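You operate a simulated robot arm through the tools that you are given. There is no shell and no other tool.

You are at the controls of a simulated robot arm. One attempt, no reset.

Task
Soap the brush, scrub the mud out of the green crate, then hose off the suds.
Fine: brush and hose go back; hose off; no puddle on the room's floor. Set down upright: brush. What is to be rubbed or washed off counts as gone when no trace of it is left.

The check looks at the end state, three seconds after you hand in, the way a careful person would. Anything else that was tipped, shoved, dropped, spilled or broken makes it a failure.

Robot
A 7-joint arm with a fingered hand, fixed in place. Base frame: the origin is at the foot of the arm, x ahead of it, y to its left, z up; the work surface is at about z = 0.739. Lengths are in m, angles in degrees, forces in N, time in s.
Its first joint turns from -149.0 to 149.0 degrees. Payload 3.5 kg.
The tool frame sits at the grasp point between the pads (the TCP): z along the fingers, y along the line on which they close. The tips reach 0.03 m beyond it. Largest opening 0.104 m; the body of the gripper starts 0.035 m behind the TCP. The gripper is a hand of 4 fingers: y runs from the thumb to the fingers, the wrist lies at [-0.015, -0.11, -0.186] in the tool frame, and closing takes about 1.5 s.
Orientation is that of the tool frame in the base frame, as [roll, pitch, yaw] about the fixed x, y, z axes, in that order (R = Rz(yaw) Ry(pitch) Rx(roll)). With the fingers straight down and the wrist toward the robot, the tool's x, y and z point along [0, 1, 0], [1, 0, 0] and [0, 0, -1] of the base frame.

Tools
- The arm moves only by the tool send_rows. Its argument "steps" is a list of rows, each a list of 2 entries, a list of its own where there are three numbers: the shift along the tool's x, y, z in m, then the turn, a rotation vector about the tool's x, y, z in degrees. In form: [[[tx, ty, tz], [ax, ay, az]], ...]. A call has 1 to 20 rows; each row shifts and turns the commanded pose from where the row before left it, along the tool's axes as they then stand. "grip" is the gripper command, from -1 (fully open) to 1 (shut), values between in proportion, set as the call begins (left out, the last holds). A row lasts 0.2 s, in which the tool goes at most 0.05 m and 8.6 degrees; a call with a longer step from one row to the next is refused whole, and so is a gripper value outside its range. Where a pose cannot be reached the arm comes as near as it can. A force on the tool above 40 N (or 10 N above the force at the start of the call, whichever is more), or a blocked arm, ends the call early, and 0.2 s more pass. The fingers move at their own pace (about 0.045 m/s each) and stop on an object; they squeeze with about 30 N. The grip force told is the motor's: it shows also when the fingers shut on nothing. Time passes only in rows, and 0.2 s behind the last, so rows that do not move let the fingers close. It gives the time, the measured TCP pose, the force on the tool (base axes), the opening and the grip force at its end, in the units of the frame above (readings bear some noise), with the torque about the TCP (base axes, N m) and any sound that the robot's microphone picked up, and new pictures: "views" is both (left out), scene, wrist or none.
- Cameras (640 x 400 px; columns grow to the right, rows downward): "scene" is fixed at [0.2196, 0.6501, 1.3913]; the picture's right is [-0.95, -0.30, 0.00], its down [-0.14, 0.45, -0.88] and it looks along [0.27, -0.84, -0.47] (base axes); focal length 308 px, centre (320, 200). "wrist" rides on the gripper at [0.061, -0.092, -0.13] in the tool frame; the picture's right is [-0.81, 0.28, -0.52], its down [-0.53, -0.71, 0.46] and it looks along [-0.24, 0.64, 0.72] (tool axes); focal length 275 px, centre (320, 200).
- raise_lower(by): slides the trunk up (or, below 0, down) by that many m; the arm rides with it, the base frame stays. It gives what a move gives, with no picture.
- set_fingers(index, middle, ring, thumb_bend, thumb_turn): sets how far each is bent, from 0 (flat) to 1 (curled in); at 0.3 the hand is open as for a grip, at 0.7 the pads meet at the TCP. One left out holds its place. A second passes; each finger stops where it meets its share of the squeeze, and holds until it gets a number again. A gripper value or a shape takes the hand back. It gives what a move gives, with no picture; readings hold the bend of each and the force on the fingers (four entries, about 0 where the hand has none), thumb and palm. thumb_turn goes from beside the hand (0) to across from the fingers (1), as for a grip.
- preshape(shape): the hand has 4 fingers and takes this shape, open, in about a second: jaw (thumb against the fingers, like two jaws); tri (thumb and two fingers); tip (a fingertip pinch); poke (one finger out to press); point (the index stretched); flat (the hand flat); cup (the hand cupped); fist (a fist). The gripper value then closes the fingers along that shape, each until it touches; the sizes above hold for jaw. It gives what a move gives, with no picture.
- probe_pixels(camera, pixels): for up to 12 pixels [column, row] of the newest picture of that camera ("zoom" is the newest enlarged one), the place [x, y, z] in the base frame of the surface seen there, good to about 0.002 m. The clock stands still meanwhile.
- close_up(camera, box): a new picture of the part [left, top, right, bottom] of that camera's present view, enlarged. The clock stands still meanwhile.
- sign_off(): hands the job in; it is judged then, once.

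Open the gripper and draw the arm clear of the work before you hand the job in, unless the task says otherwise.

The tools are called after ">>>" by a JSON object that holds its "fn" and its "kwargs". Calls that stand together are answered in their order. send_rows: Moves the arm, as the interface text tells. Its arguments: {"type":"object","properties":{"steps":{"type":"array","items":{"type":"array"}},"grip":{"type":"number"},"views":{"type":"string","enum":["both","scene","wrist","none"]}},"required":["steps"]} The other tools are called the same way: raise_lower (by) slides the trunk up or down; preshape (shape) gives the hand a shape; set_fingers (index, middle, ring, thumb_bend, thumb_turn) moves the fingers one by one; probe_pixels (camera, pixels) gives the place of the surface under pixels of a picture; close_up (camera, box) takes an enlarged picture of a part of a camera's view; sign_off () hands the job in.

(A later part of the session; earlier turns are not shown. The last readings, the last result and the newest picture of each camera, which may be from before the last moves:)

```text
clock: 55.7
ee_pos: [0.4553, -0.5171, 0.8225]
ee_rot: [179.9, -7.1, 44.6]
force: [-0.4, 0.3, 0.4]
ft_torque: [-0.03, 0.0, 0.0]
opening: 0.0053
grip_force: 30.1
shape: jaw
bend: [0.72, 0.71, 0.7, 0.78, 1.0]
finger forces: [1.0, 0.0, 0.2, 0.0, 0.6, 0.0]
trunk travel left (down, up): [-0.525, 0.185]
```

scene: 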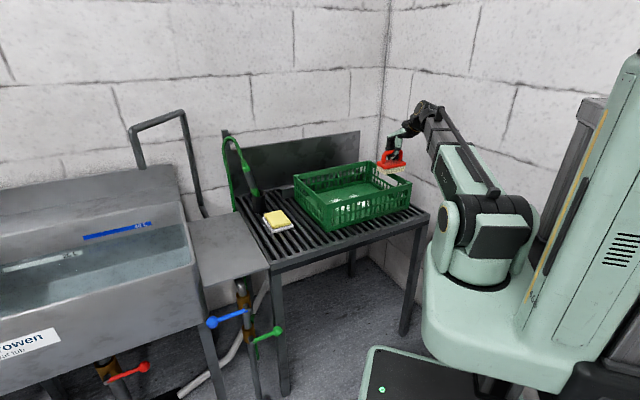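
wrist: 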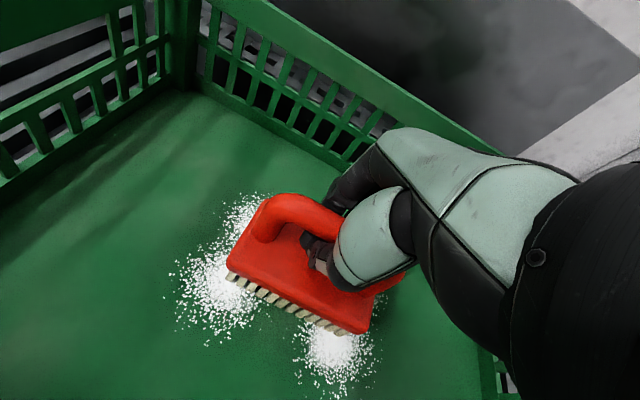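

Contact again. Lowering 2.5 mm and making p-direction strokes, followed by q-direction strokes.

>>> {"fn": "send_rows", "kwargs": {"steps": [[[-0.0003, 0, 0.0025], [0, 0, 0]], [[0, 0.015, 0], [0, 0, 0]], [[0, 0.015, 0], [0, 0, 0]], [[0, -0.015, 0], [0, 0, 0]], [[0, -0.015, 0], [0, 0, 0]], [[0, -0.015, 0], [0, 0, 0]], [[0, -0.015, 0], [0, 0, 0]], [[0, 0.015, 0], [0, 0, 0]], [[0, 0.015, 0], [0, 0, 0]], [[0.0149, 0, 0.0018], [0, 0, 0]], [[0.0149, 0, 0.0018], [0, 0, 0]], [[-0.0149, 0, -0.0018], [0, 0, 0]], [[-0.0149, 0, -0.0018], [0, 0, 0]], [[-0.0149, 0, -0.0018], [0, 0, 0]], [[-0.0149, 0, -0.0018], [0, 0, 0]], [[0.0149, 0, 0.0018], [0, 0, 0]], [[0.0149, 0, 0.0018], [0, 0, 0]]], "views": "none"}}

>>> {"fn": "send_rows", "kwargs": {"steps": [[[0, 0.02, 0], [0, 0, 0]], [[0.0149, 0, 0.0018], [0, 0, 0]], [[0.0149, 0, 0.0018], [0, 0, 0]], [[-0.0149, 0, -0.0018], [0, 0, 0]], [[-0.0149, 0, -0.0018], [0, 0, 0]], [[-0.0149, 0, -0.0018], [0, 0, 0]], [[-0.0149, 0, -0.0018], [0, 0, 0]], [[0.0149, 0, 0.0018], [0, 0, 0]], [[0.0149, 0, 0.0018], [0, 0, 0]], [[0, -0.02, 0], [0, 0, 0]], [[0, -0.02, 0], [0, 0, 0]], [[0.0149, 0, 0.0018], [0, 0, 0]], [[0.0149, 0, 0.0018], [0, 0, 0]], [[-0.0149, 0, -0.0018], [0, 0, 0]], [[-0.0149, 0, -0.0018], [0, 0, 0]], [[-0.0149, 0, -0.0018], [0, 0, 0]], [[-0.0149, 0, -0.0018], [0, 0, 0]], [[0.0149, 0, 0.0018], [0, 0, 0]], [[0.0149, 0, 0.0018], [0, 0, 0]]], "views": "wrist"}}

```text
clock: 59.3
ee_pos: [0.4539, -0.5165, 0.822]
ee_rot: [179.9, -7.0, 44.6]
force: [-0.6, 0.0, -0.9]
ft_torque: [0.01, 0.03, 0.01]
opening: 0.0053
grip_force: 30.7
shape: jaw
bend: [0.72, 0.71, 0.7, 0.78, 1.0]
finger forces: [0.4, 0.0, 0.1, 0.1, 0.6, 0.1]
trunk travel left (down, up): [-0.525, 0.185]
```

```text
clock: 63.3
ee_pos: [0.4383, -0.5016, 0.8218]
ee_rot: [-179.9, -7.1, 44.5]
force: [-0.3, 0.3, -0.5]
ft_torque: [0.01, 0.01, -0.01]
opening: 0.0049
grip_force: 30.2
shape: jaw
bend: [0.72, 0.71, 0.7, 0.78, 1.0]
finger forces: [0.8, 0.0, 0.2, 0.1, 0.8, 0.1]
trunk travel left (down, up): [-0.525, 0.185]
```

wrist: 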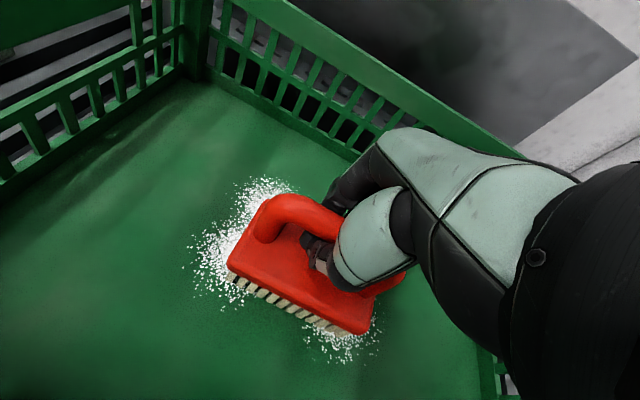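

Lifting to inspect again, moving the hand aside toward −q.

>>> {"fn": "send_rows", "kwargs": {"steps": [[[0.0024, 0, -0.0199], [0, 0, 0]], [[0.0049, 0, -0.0397], [0, 0, 0]], [[0.0055, 0, -0.0447], [0, 0, 0]], [[0.0055, 0, -0.0447], [0, 0, 0]], [[-0.0397, -0.01, -0.0049], [0, 0, 0]], [[-0.0397, -0.015, -0.0049], [0, 0, 0]], [[-0.0397, -0.015, -0.0049], [0, 0, 0]], [[-0.0397, 0, -0.0049], [0, 0, 0]], [[0, 0, 0], [0, 0, 0]]], "views": "both"}}

>>> {"fn": "close_up", "kwargs": {"camera": "wrist", "box": [50, 140, 250, 300]}}

>>> {"fn": "close_up", "kwargs": {"camera": "scene", "box": [290, 150, 420, 236]}}

```text
clock: 65.3
ee_pos: [0.2959, -0.5865, 0.9717]
ee_rot: [180.0, -7.0, 44.6]
force: [0.1, 0.7, -0.8]
ft_torque: [0.01, -0.01, 0.0]
opening: 0.0055
grip_force: 30.4
shape: jaw
bend: [0.72, 0.71, 0.7, 0.78, 1.0]
finger forces: [0.9, 0.0, 0.3, 0.0, 1.0, 0.0]
trunk travel left (down, up): [-0.525, 0.185]
```

scene: 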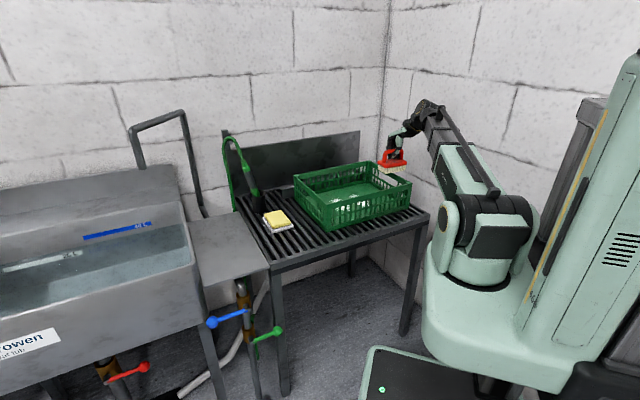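
wrist: 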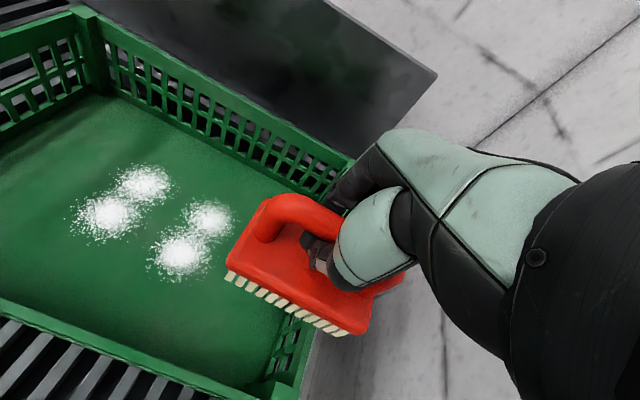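

```text
2.50 times, centred on (150, 220) of wrist
```

zoom: 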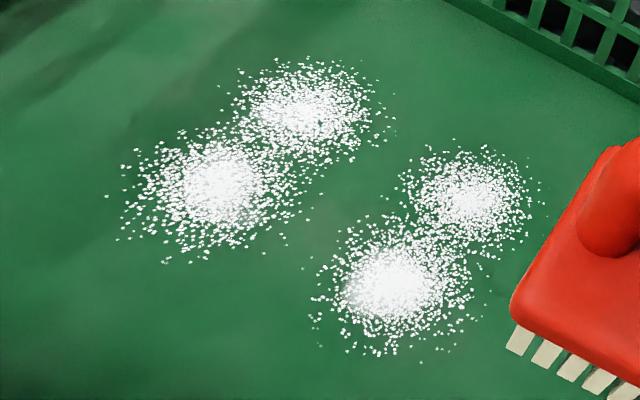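

```text
4.65 times, centred on (355, 193) of scene
```

zoom: 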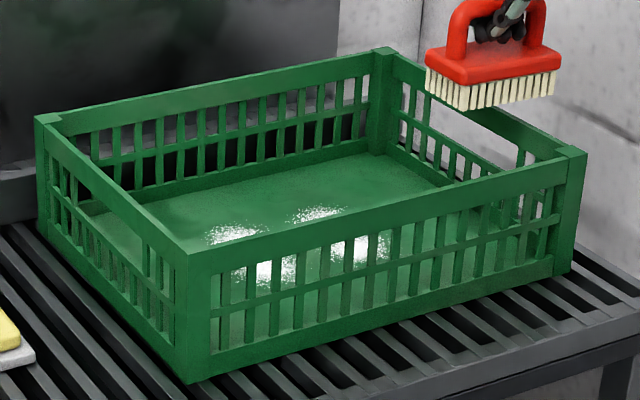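

All four mud cells are now plain white suds with no brown visible. Now I return the brush: carry it over to the rack's left side and turn the hand back to yaw 135°.

>>> {"fn": "send_rows", "kwargs": {"steps": [[[0.0462, -0.0061, 0.0026], [0, 0, 0]], [[0.0462, -0.0061, 0.0026], [0, 0, 0]], [[0.0462, -0.0061, 0.0026], [0, 0, 0]], [[0.0462, -0.0061, 0.0026], [0, 0, 0]], [[0.0462, -0.0061, 0.0026], [0, 0, 0]], [[0.0462, -0.0061, 0.0026], [0, 0, 0]], [[0.0462, -0.0061, 0.0026], [0, 0, 0]], [[0.0462, -0.0061, 0.0026], [0, 0, 0]], [[0.0462, -0.0061, 0.0026], [0, 0, 0]], [[0.0462, -0.0061, 0.0026], [0, 0, 0]]], "views": "none"}}

>>> {"fn": "send_rows", "kwargs": {"steps": [[[0, 0, 0], [0.998, 0, -8.12]], [[0, 0, 0], [0.998, 0, -8.12]], [[0, 0, 0], [0.998, 0, -8.12]], [[0, 0, 0], [0.998, 0, -8.12]], [[0, 0, 0], [0.998, 0, -8.12]], [[0, 0, 0], [0.998, 0, -8.12]], [[0, 0, 0], [0.998, 0, -8.12]], [[0, 0, 0], [0.998, 0, -8.12]], [[0, 0, 0], [0.998, 0, -8.12]], [[0, 0, 0], [0.998, 0, -8.12]], [[0, 0, 0], [0.998, 0, -8.12]]], "views": "both"}}

```text
clock: 67.5
ee_pos: [0.5854, -0.2183, 1.0048]
ee_rot: [-180.0, -7.2, 44.6]
force: [0.1, 0.1, -1.0]
ft_torque: [0.01, -0.01, 0.06]
opening: 0.0054
grip_force: 30.0
shape: jaw
bend: [0.72, 0.71, 0.7, 0.78, 1.0]
finger forces: [1.1, 0.0, 0.4, 0.0, 1.1, 0.0]
trunk travel left (down, up): [-0.525, 0.185]
```

```text
clock: 69.9
ee_pos: [0.5836, -0.2182, 1.0039]
ee_rot: [179.9, -7.0, 134.7]
force: [-0.4, 0.1, -1.8]
ft_torque: [0.03, 0.0, 0.01]
opening: 0.0055
grip_force: 29.2
shape: jaw
bend: [0.72, 0.71, 0.7, 0.78, 1.0]
finger forces: [1.2, 0.0, 0.5, 0.0, 1.2, 0.1]
trunk travel left (down, up): [-0.525, 0.185]
```

scene: 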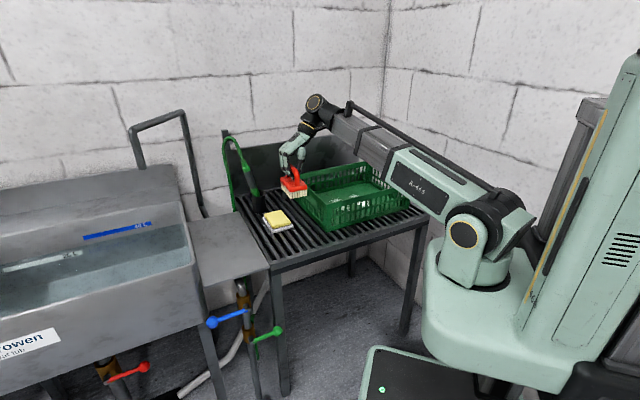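
wrist: 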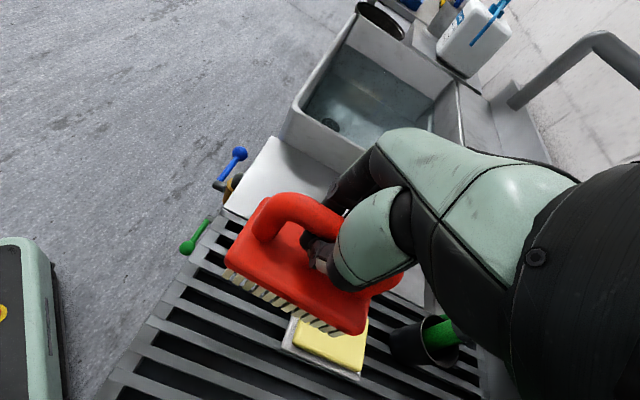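

I'll probe the brush block corners to get its exact offset before setting it down at its original spot.

>>> {"fn": "close_up", "kwargs": {"camera": "wrist", "box": [200, 170, 440, 350]}}

>>> {"fn": "probe_pixels", "kwargs": {"camera": "zoom", "pixels": [[115, 205], [185, 85], [405, 345], [300, 280], [200, 240], [150, 140]]}}

```text
2.22 times, centred on (320, 260) of wrist
```

zoom: 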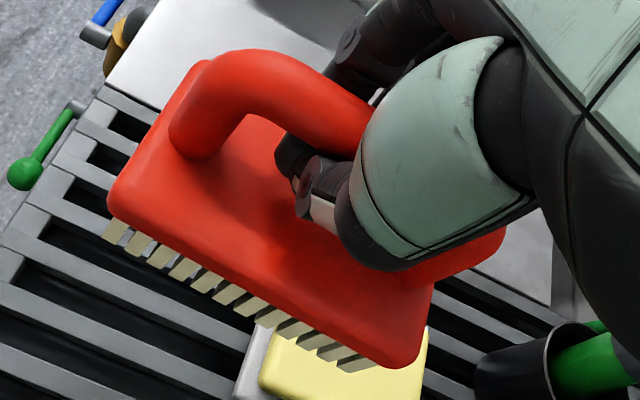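

```text
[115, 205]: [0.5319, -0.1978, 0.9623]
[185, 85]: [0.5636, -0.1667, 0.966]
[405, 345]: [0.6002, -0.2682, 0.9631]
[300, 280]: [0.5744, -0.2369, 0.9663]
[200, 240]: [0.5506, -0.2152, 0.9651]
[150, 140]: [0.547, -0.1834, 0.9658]
```

Brush offset known. I'll shift −3.5 cm in p and +2.2 cm in q to match its original footprint, then lower near the slats.

>>> {"fn": "send_rows", "kwargs": {"steps": [[[0.0347, 0.022, 0.0043], [0, 0, 0]], [[-0.0049, 0, 0.0397], [0, 0, 0]], [[-0.0049, 0, 0.0397], [0, 0, 0]], [[-0.0049, 0, 0.0397], [0, 0, 0]], [[-0.0049, 0, 0.0397], [0, 0, 0]], [[-0.0018, 0, 0.0149], [0, 0, 0]], [[0, 0, 0], [0, 0, 0]]], "views": "both"}}

>>> {"fn": "close_up", "kwargs": {"camera": "scene", "box": [240, 180, 336, 260]}}

>>> {"fn": "close_up", "kwargs": {"camera": "wrist", "box": [200, 170, 440, 350]}}

>>> {"fn": "probe_pixels", "kwargs": {"camera": "zoom", "pixels": [[115, 205], [185, 85], [405, 345], [300, 280], [200, 240], [150, 140]]}}

```text
clock: 71.5
ee_pos: [0.5741, -0.1788, 0.8284]
ee_rot: [-180.0, -7.0, 134.6]
force: [-0.8, -0.4, -2.2]
ft_torque: [-0.02, 0.03, -0.04]
opening: 0.0053
grip_force: 29.8
shape: jaw
bend: [0.72, 0.71, 0.7, 0.78, 1.0]
finger forces: [1.1, 0.0, 0.5, 0.0, 1.2, 0.0]
trunk travel left (down, up): [-0.525, 0.185]
```

scene: 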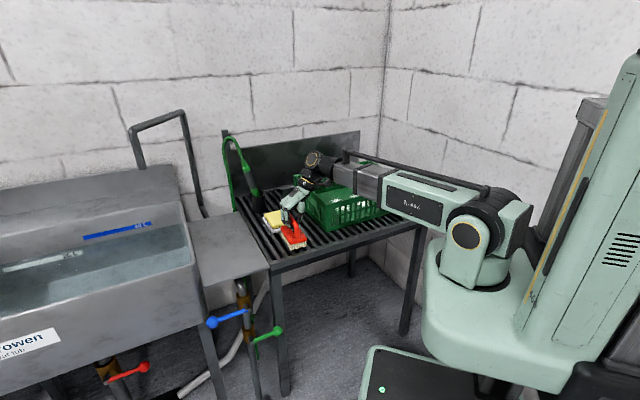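
wrist: 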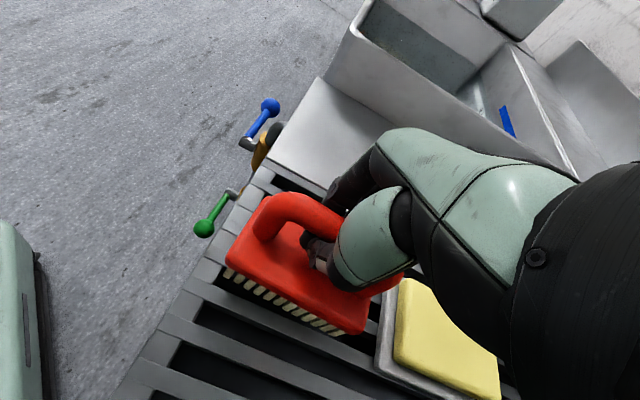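

```text
5.00 times, centred on (288, 220) of scene
```

zoom: 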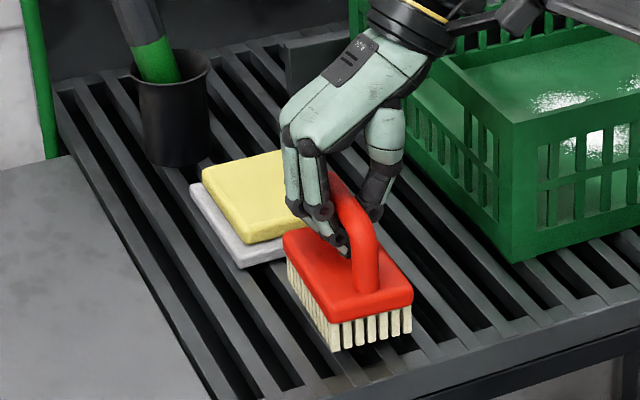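

```text
2.22 times, centred on (320, 260) of wrist
```

zoom: 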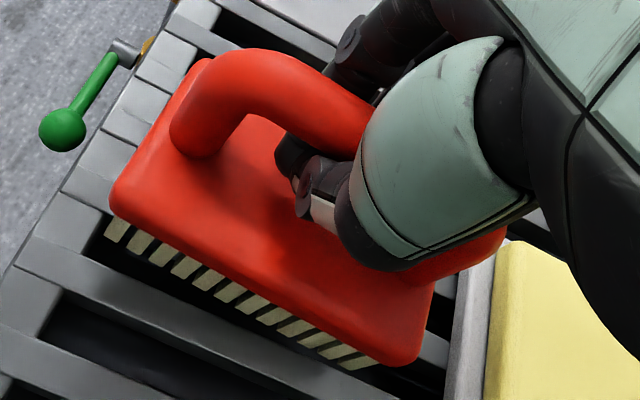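

```text
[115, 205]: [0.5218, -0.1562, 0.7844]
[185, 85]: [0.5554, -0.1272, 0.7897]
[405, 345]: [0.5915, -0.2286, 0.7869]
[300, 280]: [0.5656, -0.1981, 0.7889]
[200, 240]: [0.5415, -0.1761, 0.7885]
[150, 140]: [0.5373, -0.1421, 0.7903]
```

The footprint matches the original within ~4 mm, with ~10 mm left to the slats. Lowering to contact gently.

>>> {"fn": "send_rows", "kwargs": {"steps": [[[-0.0009, 0, 0.0075], [0, 0, 0]], [[-0.0002, 0, 0.0015], [0, 0, 0]], [[0, 0, 0], [0, 0, 0]]], "views": "none"}}

>>> {"fn": "send_rows", "kwargs": {"steps": [[[-0.0002, 0, 0.0015], [0, 0, 0]], [[0, 0, 0], [0, 0, 0]]], "views": "none"}}

>>> {"fn": "send_rows", "kwargs": {"steps": [[[-0.0002, 0, 0.0015], [0, 0, 0]], [[0, 0, 0], [0, 0, 0]]], "views": "none"}}

```text
clock: 72.3
ee_pos: [0.5745, -0.1787, 0.8183]
ee_rot: [180.0, -7.1, 134.6]
force: [0.7, -0.2, -0.5]
ft_torque: [-0.01, 0.0, -0.03]
opening: 0.0055
grip_force: 30.0
shape: jaw
bend: [0.72, 0.71, 0.7, 0.78, 1.0]
finger forces: [1.2, 0.1, 0.4, 0.1, 1.1, 0.1]
trunk travel left (down, up): [-0.525, 0.185]
```

```text
clock: 72.9
ee_pos: [0.5746, -0.1777, 0.8183]
ee_rot: [180.0, -7.1, 134.6]
force: [-0.5, 0.0, -1.4]
ft_torque: [0.0, 0.0, 0.01]
opening: 0.0054
grip_force: 29.9
shape: jaw
bend: [0.72, 0.71, 0.7, 0.78, 1.0]
finger forces: [1.3, 0.0, 0.1, 0.0, 1.1, 0.1]
trunk travel left (down, up): [-0.525, 0.185]
```

```text
clock: 73.5
ee_pos: [0.5751, -0.1775, 0.8147]
ee_rot: [-180.0, -7.0, 134.6]
force: [-0.2, -0.2, 0.2]
ft_torque: [0.0, 0.0, -0.05]
opening: 0.0054
grip_force: 30.4
shape: jaw
bend: [0.72, 0.71, 0.7, 0.78, 1.0]
finger forces: [0.4, 0.0, 0.0, 0.0, 0.9, 0.1]
trunk travel left (down, up): [-0.525, 0.185]
```

The brush now rests on the slats. Opening the hand.

>>> {"fn": "send_rows", "kwargs": {"steps": [[[0, 0, 0], [0, 0, 0]], [[0, 0, 0], [0, 0, 0]], [[0, 0, 0], [0, 0, 0]], [[0, 0, 0], [0, 0, 0]], [[0, 0, 0], [0, 0, 0]], [[0, 0, 0], [0, 0, 0]], [[0, 0, 0], [0, 0, 0]], [[0, 0, 0], [0, 0, 0]]], "grip": -1, "views": "both"}}

>>> {"fn": "close_up", "kwargs": {"camera": "scene", "box": [240, 180, 336, 260]}}

```text
clock: 75.3
ee_pos: [0.5738, -0.1775, 0.8165]
ee_rot: [180.0, -6.9, 134.7]
force: [0.2, -0.5, -0.1]
ft_torque: [-0.03, -0.03, 0.06]
opening: 0.1034
grip_force: 0.0
shape: jaw
bend: [0.3, 0.3, 0.3, 0.3, 0.98]
finger forces: [0.0, 0.0, 0.0, 0.0, 0.1, 0.1]
trunk travel left (down, up): [-0.525, 0.185]
```

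scene: 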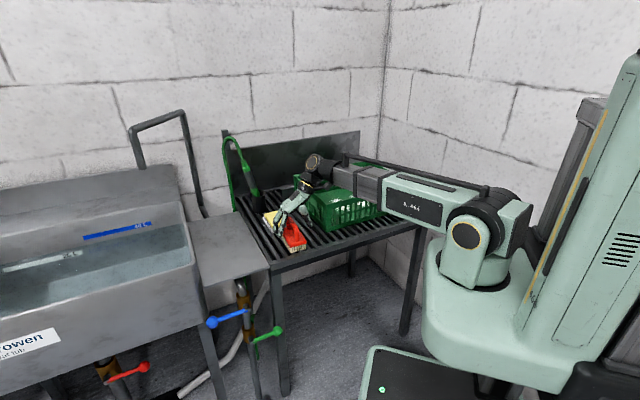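
wrist: 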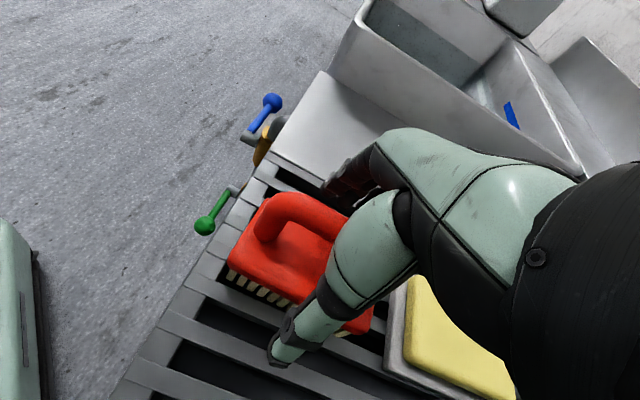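

```text
5.00 times, centred on (288, 220) of scene
```

zoom: 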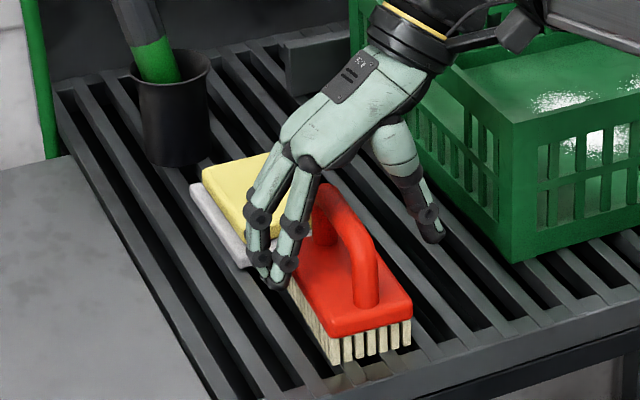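

The brush stands upright in its place. I'll lift straight up, level the hand, and turn to yaw 90° toward the valve area.

>>> {"fn": "send_rows", "kwargs": {"steps": [[[0.0024, 0, -0.0199], [0, 0, 0]], [[0.0049, 0, -0.0397], [0, 0, 0]], [[0.0055, 0, -0.0447], [0, 0, 0]], [[0.0055, 0, -0.0447], [0, 0, 0]], [[0, 0, 0], [0, -7, 0]], [[0, 0, 0], [0, 0, 7.5]], [[0, 0, 0], [0, 0, 7.5]], [[0, 0, 0], [0, 0, 7.5]], [[0, 0, 0], [0, 0, 7.5]], [[0, 0, 0], [0, 0, 7.5]], [[0, 0, 0], [0, 0, 7.5]]], "views": "both"}}

>>> {"fn": "close_up", "kwargs": {"camera": "scene", "box": [240, 180, 336, 260]}}

>>> {"fn": "close_up", "kwargs": {"camera": "scene", "box": [205, 270, 301, 360]}}

>>> {"fn": "probe_pixels", "kwargs": {"camera": "zoom", "pixels": [[486, 252], [470, 235], [505, 270], [400, 290], [440, 275], [375, 300], [360, 280], [350, 250], [350, 150], [330, 180], [370, 350], [440, 130]]}}

```text
clock: 77.7
ee_pos: [0.5742, -0.1778, 0.967]
ee_rot: [179.9, -0.2, 89.4]
force: [0.5, -0.3, -0.2]
ft_torque: [0.01, 0.01, -0.03]
opening: 0.1034
grip_force: 0.1
shape: jaw
bend: [0.3, 0.3, 0.3, 0.3, 0.98]
finger forces: [0.1, 0.0, 0.0, 0.0, 0.0, 0.0]
trunk travel left (down, up): [-0.525, 0.185]
```

scene: 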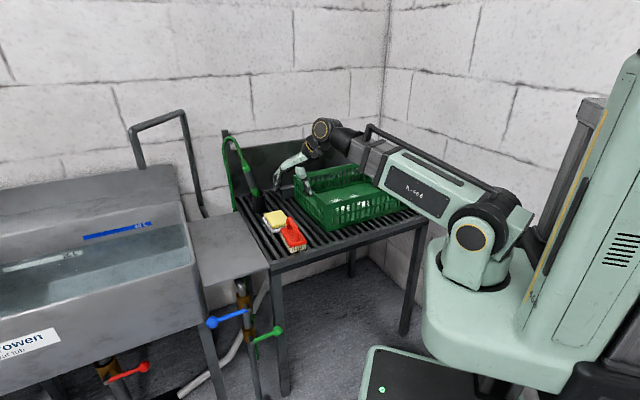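
wrist: 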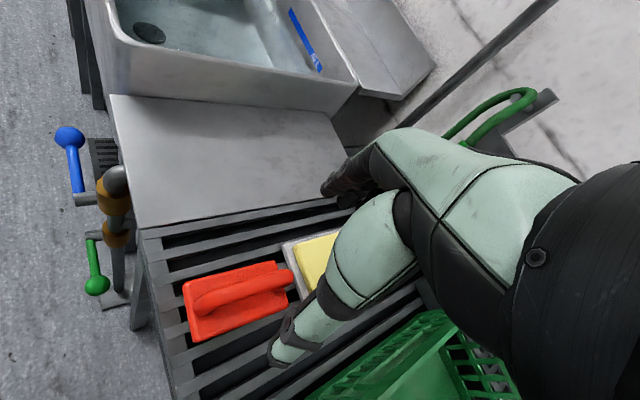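

```text
5.00 times, centred on (288, 220) of scene
```

zoom: 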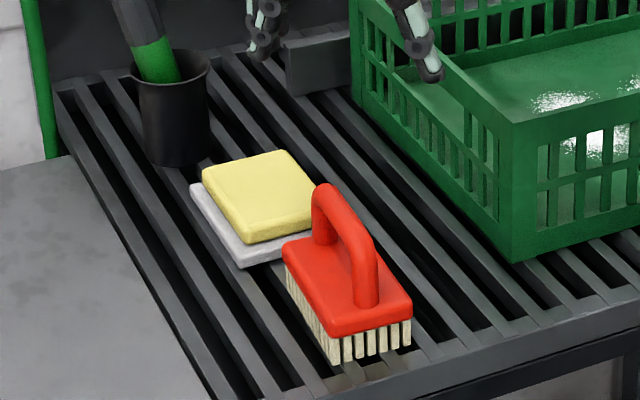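

```text
4.44 times, centred on (253, 315) of scene
```

zoom: 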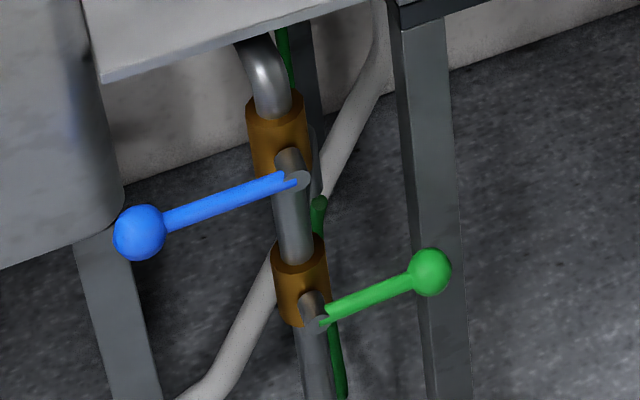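

```text
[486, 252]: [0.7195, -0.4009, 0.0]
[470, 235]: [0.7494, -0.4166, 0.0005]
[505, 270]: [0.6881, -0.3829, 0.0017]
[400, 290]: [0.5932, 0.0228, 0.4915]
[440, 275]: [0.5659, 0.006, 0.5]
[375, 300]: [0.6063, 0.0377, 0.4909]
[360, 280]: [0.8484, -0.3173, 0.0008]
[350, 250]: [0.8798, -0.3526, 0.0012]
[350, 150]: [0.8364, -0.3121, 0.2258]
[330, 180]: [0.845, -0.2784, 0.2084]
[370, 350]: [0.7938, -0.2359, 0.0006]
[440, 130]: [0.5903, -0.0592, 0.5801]
```

Brush confirmed upright. I'll probe the green valve's ball, lever, stub and pipe precisely in this zoom.

>>> {"fn": "probe_pixels", "kwargs": {"camera": "zoom", "pixels": [[430, 272], [430, 255], [430, 290], [412, 275], [447, 270], [330, 312], [318, 322], [300, 280], [312, 365], [299, 182], [285, 130], [140, 232]]}}

>>> {"fn": "probe_pixels", "kwargs": {"camera": "scene", "pixels": [[190, 240], [203, 286], [268, 265], [278, 275], [284, 390], [275, 300], [233, 215], [245, 340]]}}

```text
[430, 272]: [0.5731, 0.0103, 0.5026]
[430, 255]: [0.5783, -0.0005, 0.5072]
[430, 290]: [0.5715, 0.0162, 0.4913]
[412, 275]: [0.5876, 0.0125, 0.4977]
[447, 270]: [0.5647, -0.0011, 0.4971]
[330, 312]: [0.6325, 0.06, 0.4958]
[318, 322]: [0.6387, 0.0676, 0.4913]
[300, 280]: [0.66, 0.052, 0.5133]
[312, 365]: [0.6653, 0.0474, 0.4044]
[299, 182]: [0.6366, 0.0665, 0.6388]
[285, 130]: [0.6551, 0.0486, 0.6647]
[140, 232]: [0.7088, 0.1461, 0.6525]
```

```text
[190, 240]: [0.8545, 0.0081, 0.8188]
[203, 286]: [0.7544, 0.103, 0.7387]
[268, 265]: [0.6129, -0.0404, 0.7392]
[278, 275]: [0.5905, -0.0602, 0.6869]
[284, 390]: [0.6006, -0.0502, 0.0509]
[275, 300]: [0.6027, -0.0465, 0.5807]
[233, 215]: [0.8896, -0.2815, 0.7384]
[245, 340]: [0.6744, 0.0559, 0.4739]
```

Valve geometry: ball centre ≈(0.577,0.003,0.492), pivot ≈(0.638,0.067,0.491), lever in the plane parallel to the rack's front. I'll move the arm out in front of the rack (yaw 45°, tilted forward 30°) above the valve.

>>> {"fn": "send_rows", "kwargs": {"steps": [[[0.04, -0.008, 0], [0, 0, 7.4]], [[0.04, -0.008, 0], [0, 0, 7.4]], [[0.04, -0.008, 0], [0, 0, 7.4]], [[0.04, -0.008, 0], [0, 0, 7.4]], [[0.04, -0.008, 0], [0, 0, 7.4]], [[0.03, -0.015, 0], [0, 0, 7.4]], [[0.02, -0.02, 0], [-7.5, 0, 0]], [[0, 0, 0], [-7.5, 0, 0]], [[0, 0, 0], [-7.5, 0, 0]], [[0, 0, 0], [-7.5, 0, 0]]], "views": "both"}}

>>> {"fn": "preshape", "kwargs": {"shape": "poke"}}

>>> {"fn": "close_up", "kwargs": {"camera": "scene", "box": [200, 100, 400, 230]}}

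```text
clock: 79.9
ee_pos: [0.5949, 0.0841, 0.967]
ee_rot: [150.0, -0.1, 45.3]
force: [-0.4, 0.0, -0.4]
ft_torque: [0.02, 0.02, 0.01]
opening: 0.1037
grip_force: 0.2
shape: jaw
bend: [0.3, 0.3, 0.3, 0.3, 0.98]
finger forces: [0.1, 0.0, 0.0, 0.0, 0.0, 0.0]
trunk travel left (down, up): [-0.525, 0.185]
```

scene: 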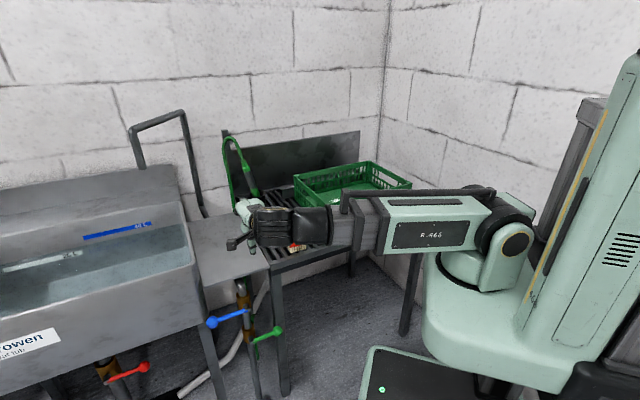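
wrist: 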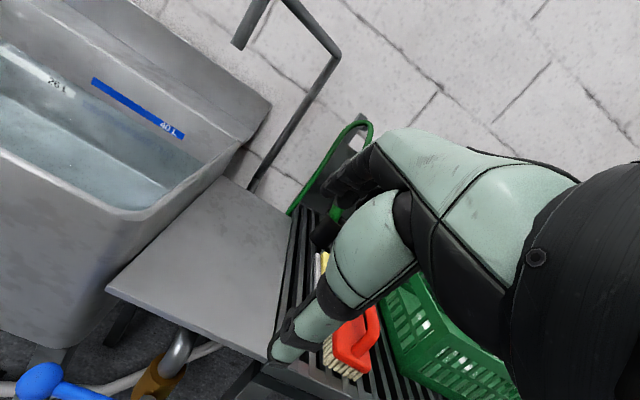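

```text
clock: 80.8
ee_pos: [0.5958, 0.0835, 0.9663]
ee_rot: [150.0, 0.0, 45.1]
force: [0.3, 0.0, -0.7]
ft_torque: [-0.03, 0.0, -0.03]
opening: 0.0
grip_force: 0.1
shape: poke
bend: [0.7, 0.7, 0.99, 1.0, 1.0]
finger forces: [0.0, 0.0, 0.0, 0.0, 0.0, 0.0]
trunk travel left (down, up): [-0.525, 0.185]
```

```text
3.08 times, centred on (300, 165) of scene
```

zoom: 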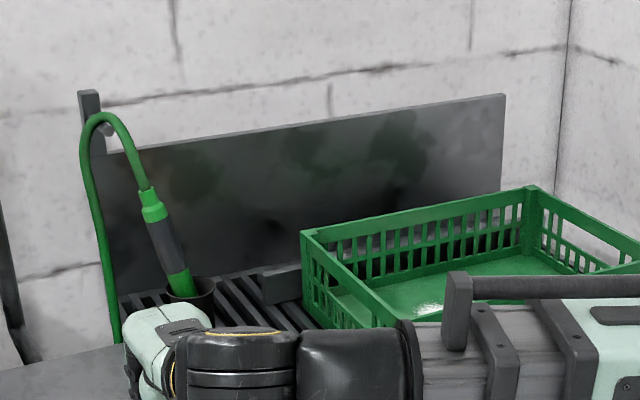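

The hand is a bit too far left; I'll shift to q≈0.40 and back slightly so the whole arm is in front of the rack, then lower the trunk.

>>> {"fn": "send_rows", "kwargs": {"steps": [[[-0.04, -0.0087, -0.005], [0, 0, 0]], [[-0.04, -0.0086, -0.005], [0, 0, 0]], [[0, 0, 0], [0, 0, 0]]], "views": "both"}}

>>> {"fn": "raise_lower", "kwargs": {"by": -0.2}}

>>> {"fn": "send_rows", "kwargs": {"steps": [[[0, 0, 0], [0, 0, 0]]], "views": "both"}}

```text
clock: 81.6
ee_pos: [0.558, 0.0614, 0.9672]
ee_rot: [149.9, 0.0, 45.1]
force: [1.0, 0.0, 0.6]
ft_torque: [0.02, -0.01, -0.01]
opening: 0.0
grip_force: 0.1
shape: poke
bend: [0.7, 0.7, 0.99, 1.0, 1.0]
finger forces: [0.1, 0.0, 0.0, 0.1, 0.1, 0.0]
out of reach, approached as far as the arm can: row 2
trunk travel left (down, up): [-0.525, 0.185]
```

scene: 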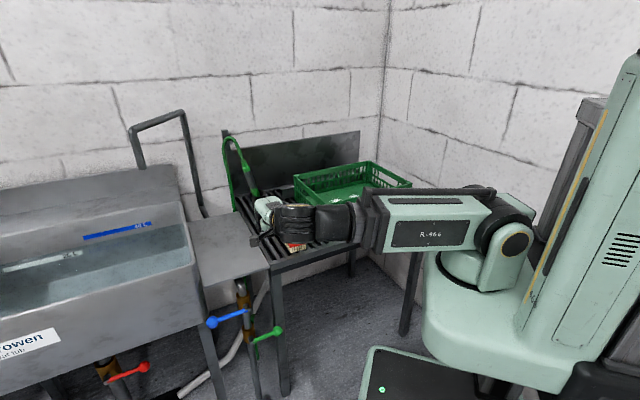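
wrist: 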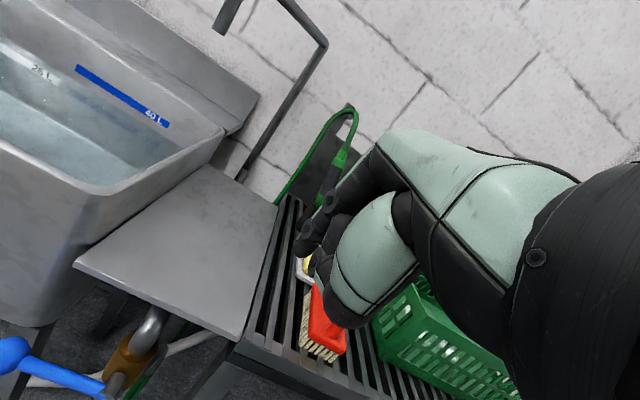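

```text
clock: 83.8
ee_pos: [0.558, 0.061, 0.7674]
ee_rot: [150.0, 0.0, 45.2]
force: [-1.1, 0.1, -0.7]
ft_torque: [0.01, 0.03, -0.03]
opening: 0.0
grip_force: 0.0
shape: poke
bend: [0.7, 0.7, 0.99, 1.0, 1.0]
finger forces: [0.0, 0.0, 0.1, 0.0, 0.1, 0.1]
trunk travel left (down, up): [-0.325, 0.385]
```

```text
clock: 84.2
ee_pos: [0.5582, 0.0611, 0.7678]
ee_rot: [150.1, 0.0, 45.0]
force: [-0.7, 0.0, 0.3]
ft_torque: [0.03, 0.03, 0.0]
opening: 0.0
grip_force: 0.1
shape: poke
bend: [0.7, 0.7, 0.99, 1.0, 1.0]
finger forces: [0.0, 0.1, 0.0, 0.0, 0.1, 0.0]
trunk travel left (down, up): [-0.325, 0.385]
```

scene: 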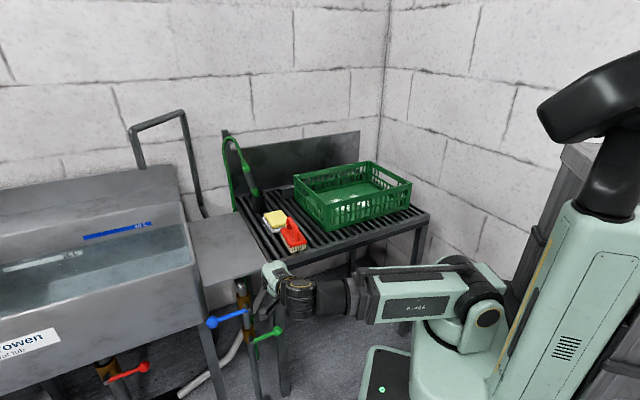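
wrist: 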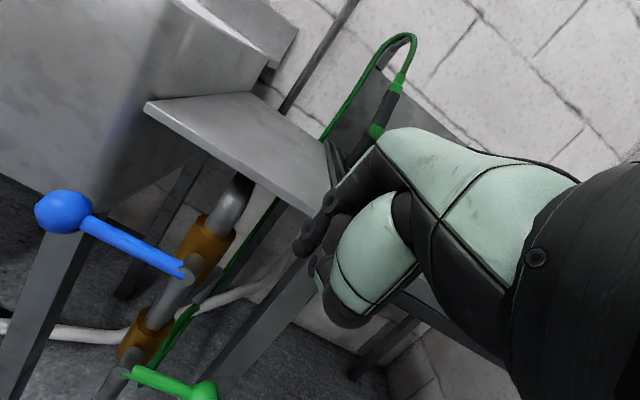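

Limit found: the wrist can't come closer than ~0.47 m to the base axis. Let me inspect the hand shape before choosing the approach.

>>> {"fn": "close_up", "kwargs": {"camera": "scene", "box": [205, 240, 365, 350]}}

>>> {"fn": "close_up", "kwargs": {"camera": "wrist", "box": [20, 150, 420, 400]}}

```text
3.64 times, centred on (285, 295) of scene
```

zoom: 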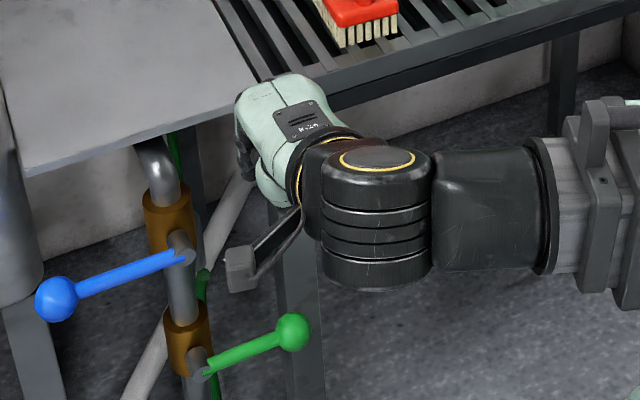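

```text
1.60 times, centred on (220, 275) of wrist
```

zoom: 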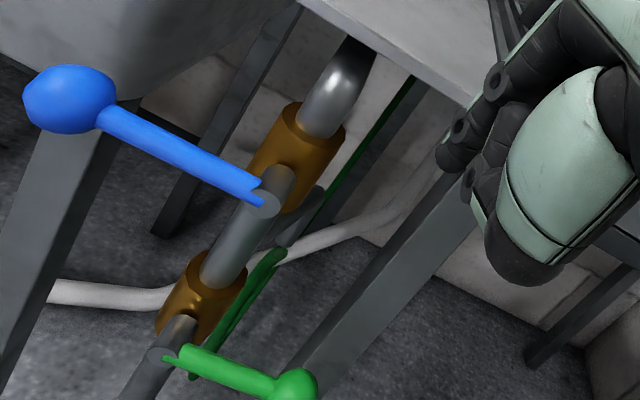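

I'll form a closed beak (jaw shut) for pushing, turn the hand to yaw 30° (keeps the wrist reachable), and move to a spot above the green ball.

>>> {"fn": "preshape", "kwargs": {"shape": "jaw"}}

>>> {"fn": "send_rows", "kwargs": {"steps": [[[0, 0, 0], [0, -3.75, 6.495]], [[0, 0, 0], [0, -3.75, 6.495]], [[0, 0, 0], [0, 0, 0]], [[0, 0, 0], [0, 0, 0]], [[0, 0, 0], [0, 0, 0]], [[0, 0, 0], [0, 0, 0]], [[0, 0, 0], [0, 0, 0]], [[0, 0, 0], [0, 0, 0]]], "grip": 1, "views": "both"}}

>>> {"fn": "close_up", "kwargs": {"camera": "scene", "box": [205, 240, 365, 350]}}

```text
clock: 85.1
ee_pos: [0.557, 0.0604, 0.7661]
ee_rot: [150.1, 0.0, 45.1]
force: [-0.4, -0.1, 1.6]
ft_torque: [-0.02, 0.02, -0.01]
opening: 0.104
grip_force: 0.1
shape: jaw
bend: [0.3, 0.3, 0.3, 0.3, 0.98]
finger forces: [0.0, 0.1, 0.0, 0.0, 0.0, 0.0]
trunk travel left (down, up): [-0.325, 0.385]
```

```text
clock: 86.9
ee_pos: [0.559, 0.0609, 0.7666]
ee_rot: [150.1, -0.1, 30.1]
force: [-0.1, 0.2, -0.1]
ft_torque: [0.01, 0.02, 0.03]
opening: 0.0
grip_force: 30.3
shape: jaw
bend: [0.7, 0.7, 0.7, 0.48, 1.0]
finger forces: [0.0, 0.0, 0.1, 0.1, 0.0, 0.1]
trunk travel left (down, up): [-0.325, 0.385]
```

scene: 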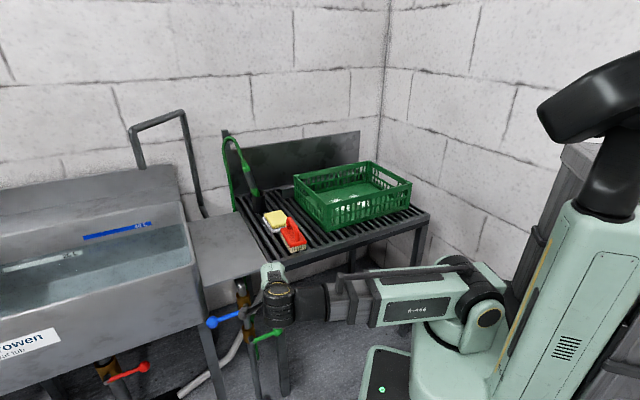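
wrist: 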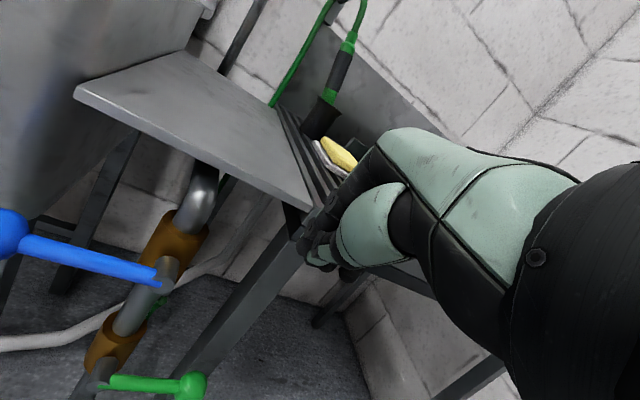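

```text
3.64 times, centred on (285, 295) of scene
```

zoom: 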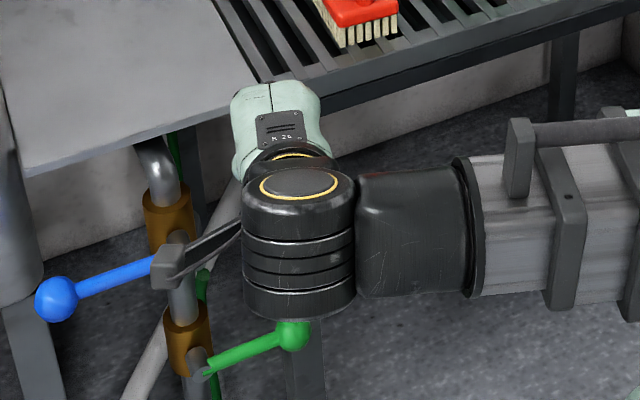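

I move the beak to above the green ball (TCP p≈0.389, q≈0.42, z≈0.62), keeping in front of the rack edge.

>>> {"fn": "send_rows", "kwargs": {"steps": [[[-0.002, -0.0096, 0.0369], [0, 0, 0]], [[-0.002, -0.0096, 0.0369], [0, 0, 0]], [[-0.002, -0.0096, 0.0369], [0, 0, 0]], [[-0.002, -0.0096, 0.0369], [0, 0, 0]], [[0, 0, 0], [0, 0, 0]]], "views": "both"}}

>>> {"fn": "close_up", "kwargs": {"camera": "wrist", "box": [60, 150, 420, 400]}}

>>> {"fn": "close_up", "kwargs": {"camera": "scene", "box": [205, 240, 365, 350]}}

```text
clock: 88.1
ee_pos: [0.571, 0.0211, 0.62]
ee_rot: [150.0, 0.0, 30.1]
force: [-0.4, 0.2, -0.8]
ft_torque: [-0.04, -0.02, 0.05]
opening: 0.0
grip_force: 29.9
shape: jaw
bend: [0.7, 0.7, 0.7, 0.48, 1.0]
finger forces: [0.0, 0.1, 0.1, 0.0, 0.0, 0.0]
trunk travel left (down, up): [-0.325, 0.385]
```

scene: 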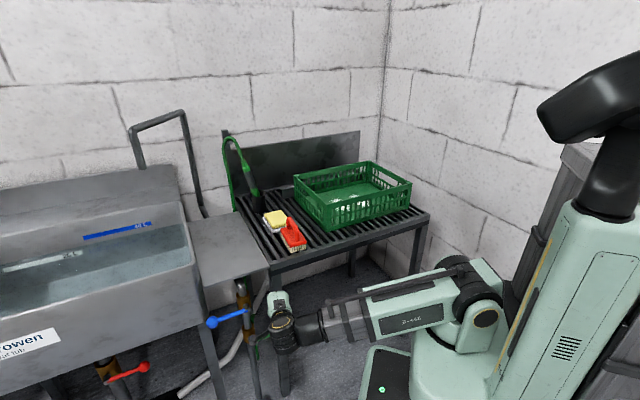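
wrist: 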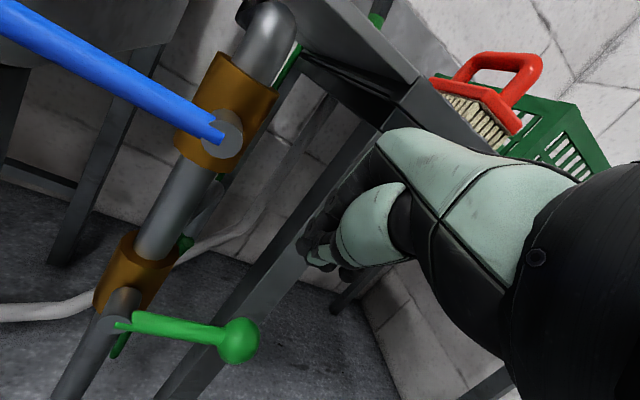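

```text
1.60 times, centred on (240, 275) of wrist
```

zoom: 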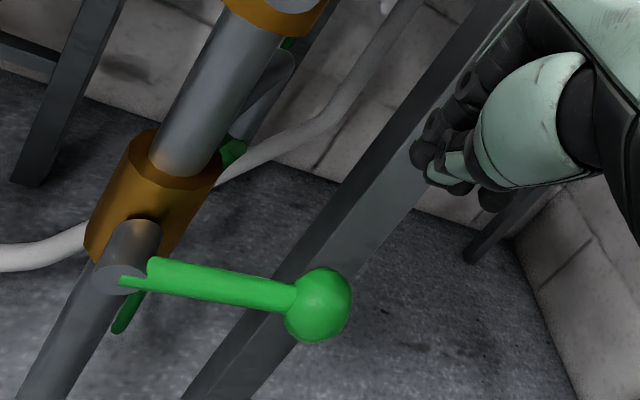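

```text
3.64 times, centred on (285, 295) of scene
```

zoom: 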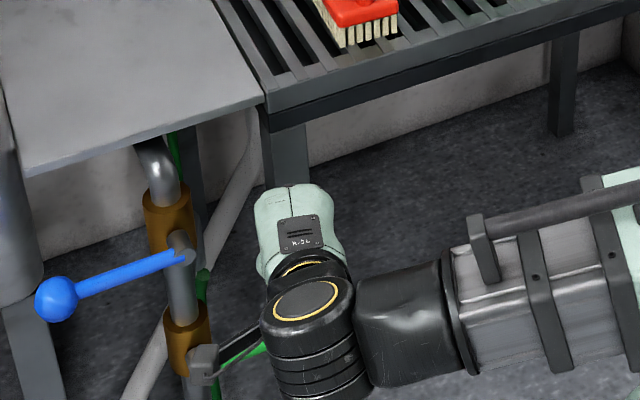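

The wrist view shows the beak above-right of the ball at (238,340). I'll nudge forward 5 mm and descend to just above the ball.

>>> {"fn": "send_rows", "kwargs": {"steps": [[[0.0013, 0.0042, 0.0024], [0, 0, 0]], [[0, -0.02, 0.0346], [0, 0, 0]], [[0, -0.018, 0.0312], [0, 0, 0]], [[0, 0, 0], [0, 0, 0]]], "views": "wrist"}}

>>> {"fn": "close_up", "kwargs": {"camera": "wrist", "box": [160, 170, 420, 380]}}

```text
clock: 89.1
ee_pos: [0.574, 0.0162, 0.5455]
ee_rot: [150.0, 0.0, 30.0]
force: [0.2, 0.0, 0.0]
ft_torque: [0.02, 0.0, -0.01]
opening: 0.0001
grip_force: 30.1
shape: jaw
bend: [0.7, 0.7, 0.7, 0.48, 1.0]
finger forces: [0.0, 0.0, 0.0, 0.0, 0.0, 0.1]
trunk travel left (down, up): [-0.325, 0.385]
```

wrist: 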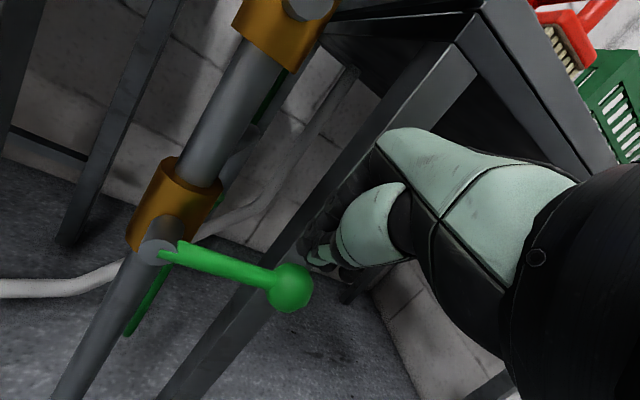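

```text
1.90 times, centred on (290, 275) of wrist
```

zoom: 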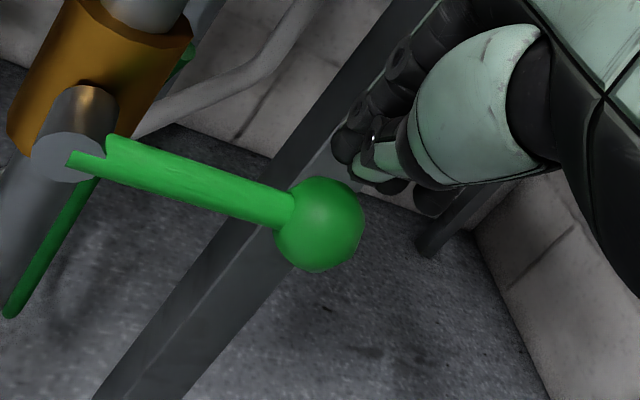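

Probing the ball and fingertip positions to see the exact relation.

>>> {"fn": "probe_pixels", "kwargs": {"camera": "zoom", "pixels": [[320, 225], [370, 180], [345, 148], [360, 165], [395, 185], [420, 195], [300, 215], [120, 150], [70, 165], [320, 185]]}}

```text
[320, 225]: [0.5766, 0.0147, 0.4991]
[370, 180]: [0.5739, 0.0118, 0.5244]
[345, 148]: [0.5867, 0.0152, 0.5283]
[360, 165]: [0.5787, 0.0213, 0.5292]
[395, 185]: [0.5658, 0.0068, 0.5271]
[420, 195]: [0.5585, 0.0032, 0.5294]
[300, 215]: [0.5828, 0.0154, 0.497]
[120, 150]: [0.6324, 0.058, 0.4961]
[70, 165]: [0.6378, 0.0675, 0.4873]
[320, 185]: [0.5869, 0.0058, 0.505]
```

Tips are ~8 mm in front of the ball's centre. I'll shift forward 8 mm and press down step by step, watching force.

>>> {"fn": "send_rows", "kwargs": {"steps": [[[0.0021, 0.0067, 0.0039], [0, 0, 0]], [[0, -0.005, 0.0087], [0, 0, 0]], [[0, -0.004, 0.0069], [0, 0, 0]]], "views": "none"}}

>>> {"fn": "send_rows", "kwargs": {"steps": [[[0, -0.0025, 0.0043], [0, 0, 0]], [[0, -0.0025, 0.0043], [0, 0, 0]]], "views": "wrist"}}

>>> {"fn": "close_up", "kwargs": {"camera": "wrist", "box": [160, 170, 420, 380]}}

```text
clock: 89.9
ee_pos: [0.5796, 0.0115, 0.528]
ee_rot: [149.6, -0.1, 30.0]
force: [6.0, -5.4, 25.9]
ft_torque: [-0.62, -0.29, 0.09]
opening: 0.0002
grip_force: 30.0
shape: jaw
bend: [0.7, 0.7, 0.7, 0.51, 1.0]
finger forces: [0.1, 26.1, 0.0, 0.1, 0.0, 0.0]
trunk travel left (down, up): [-0.325, 0.385]
```

```text
clock: 90.3
ee_pos: [0.5807, 0.01, 0.5271]
ee_rot: [149.3, -0.2, 30.2]
force: [4.0, -7.6, 21.8]
ft_torque: [-0.57, -0.2, 0.03]
opening: 0.0
grip_force: 29.7
shape: jaw
bend: [0.7, 0.7, 0.7, 0.52, 1.0]
finger forces: [0.0, 24.5, 0.1, 0.0, 0.0, 0.0]
trunk travel left (down, up): [-0.325, 0.385]
stopped in row 2: the force on the tool passed its limit at 43 N (the readings are from after the stop); the commanded pose is now the measured one
```

wrist: 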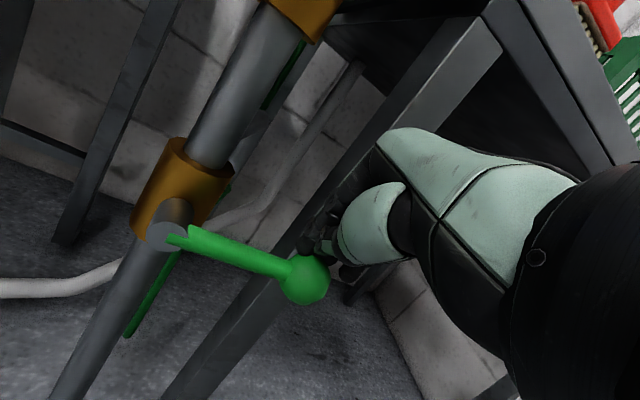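

```text
1.90 times, centred on (290, 275) of wrist
```

zoom: 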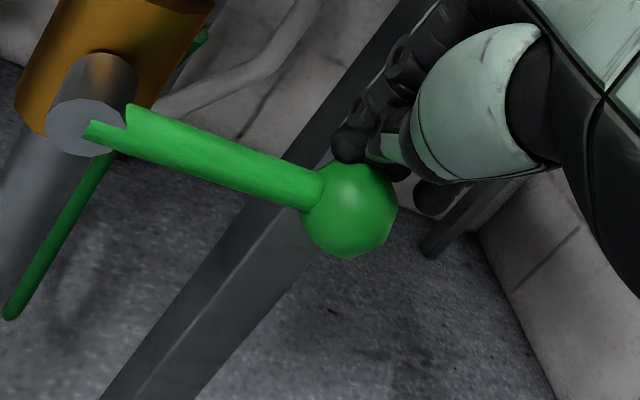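

Pressing down met a firm 43 N with no yield. I'll check whether the lever moved at all.

>>> {"fn": "probe_pixels", "kwargs": {"camera": "zoom", "pixels": [[350, 210], [320, 200], [250, 170], [180, 145], [120, 125], [80, 130], [350, 240]]}}

```text
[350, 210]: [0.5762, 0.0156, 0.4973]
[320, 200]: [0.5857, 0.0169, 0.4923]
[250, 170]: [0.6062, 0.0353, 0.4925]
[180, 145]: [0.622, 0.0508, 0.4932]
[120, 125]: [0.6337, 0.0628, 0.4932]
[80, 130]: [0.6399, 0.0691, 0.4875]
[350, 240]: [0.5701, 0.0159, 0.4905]
```

The lever didn't move down, so it must open upward. I'll back the beak off, then tilt the hand to ~60° so it can reach under the ball and lift.

>>> {"fn": "send_rows", "kwargs": {"steps": [[[0, 0.015, -0.026], [0, 0, 0]], [[0, -0.0303, -0.0175], [0, 0, 0]], [[0, -0.0303, -0.0175], [0, 0, 0]], [[0, -0.026, -0.015], [0, 0, 0]], [[0, 0, 0], [-7.5, 0, 0]], [[0, 0, 0], [-7.5, 0, 0]], [[0, 0, 0], [-7.5, 0, 0]], [[0, 0, 0], [-7.5, 0, 0]], [[0, 0, 0], [0, 0, 0]]], "views": "both"}}

```text
clock: 92.3
ee_pos: [0.5302, 0.0988, 0.5539]
ee_rot: [119.6, -0.1, 30.1]
force: [1.1, 0.6, 0.4]
ft_torque: [0.02, -0.03, -0.01]
opening: 0.0
grip_force: 29.9
shape: jaw
bend: [0.7, 0.7, 0.7, 0.51, 1.0]
finger forces: [0.1, 0.0, 0.1, 0.1, 0.0, 0.1]
trunk travel left (down, up): [-0.325, 0.385]
```

scene: 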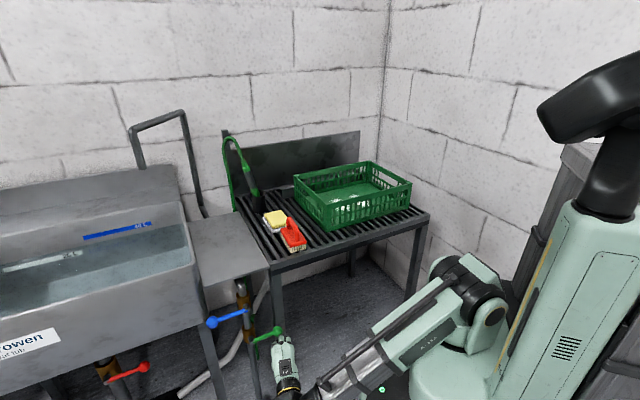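
wrist: 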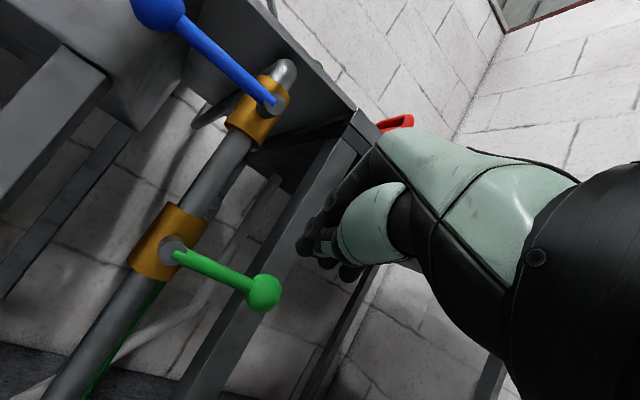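

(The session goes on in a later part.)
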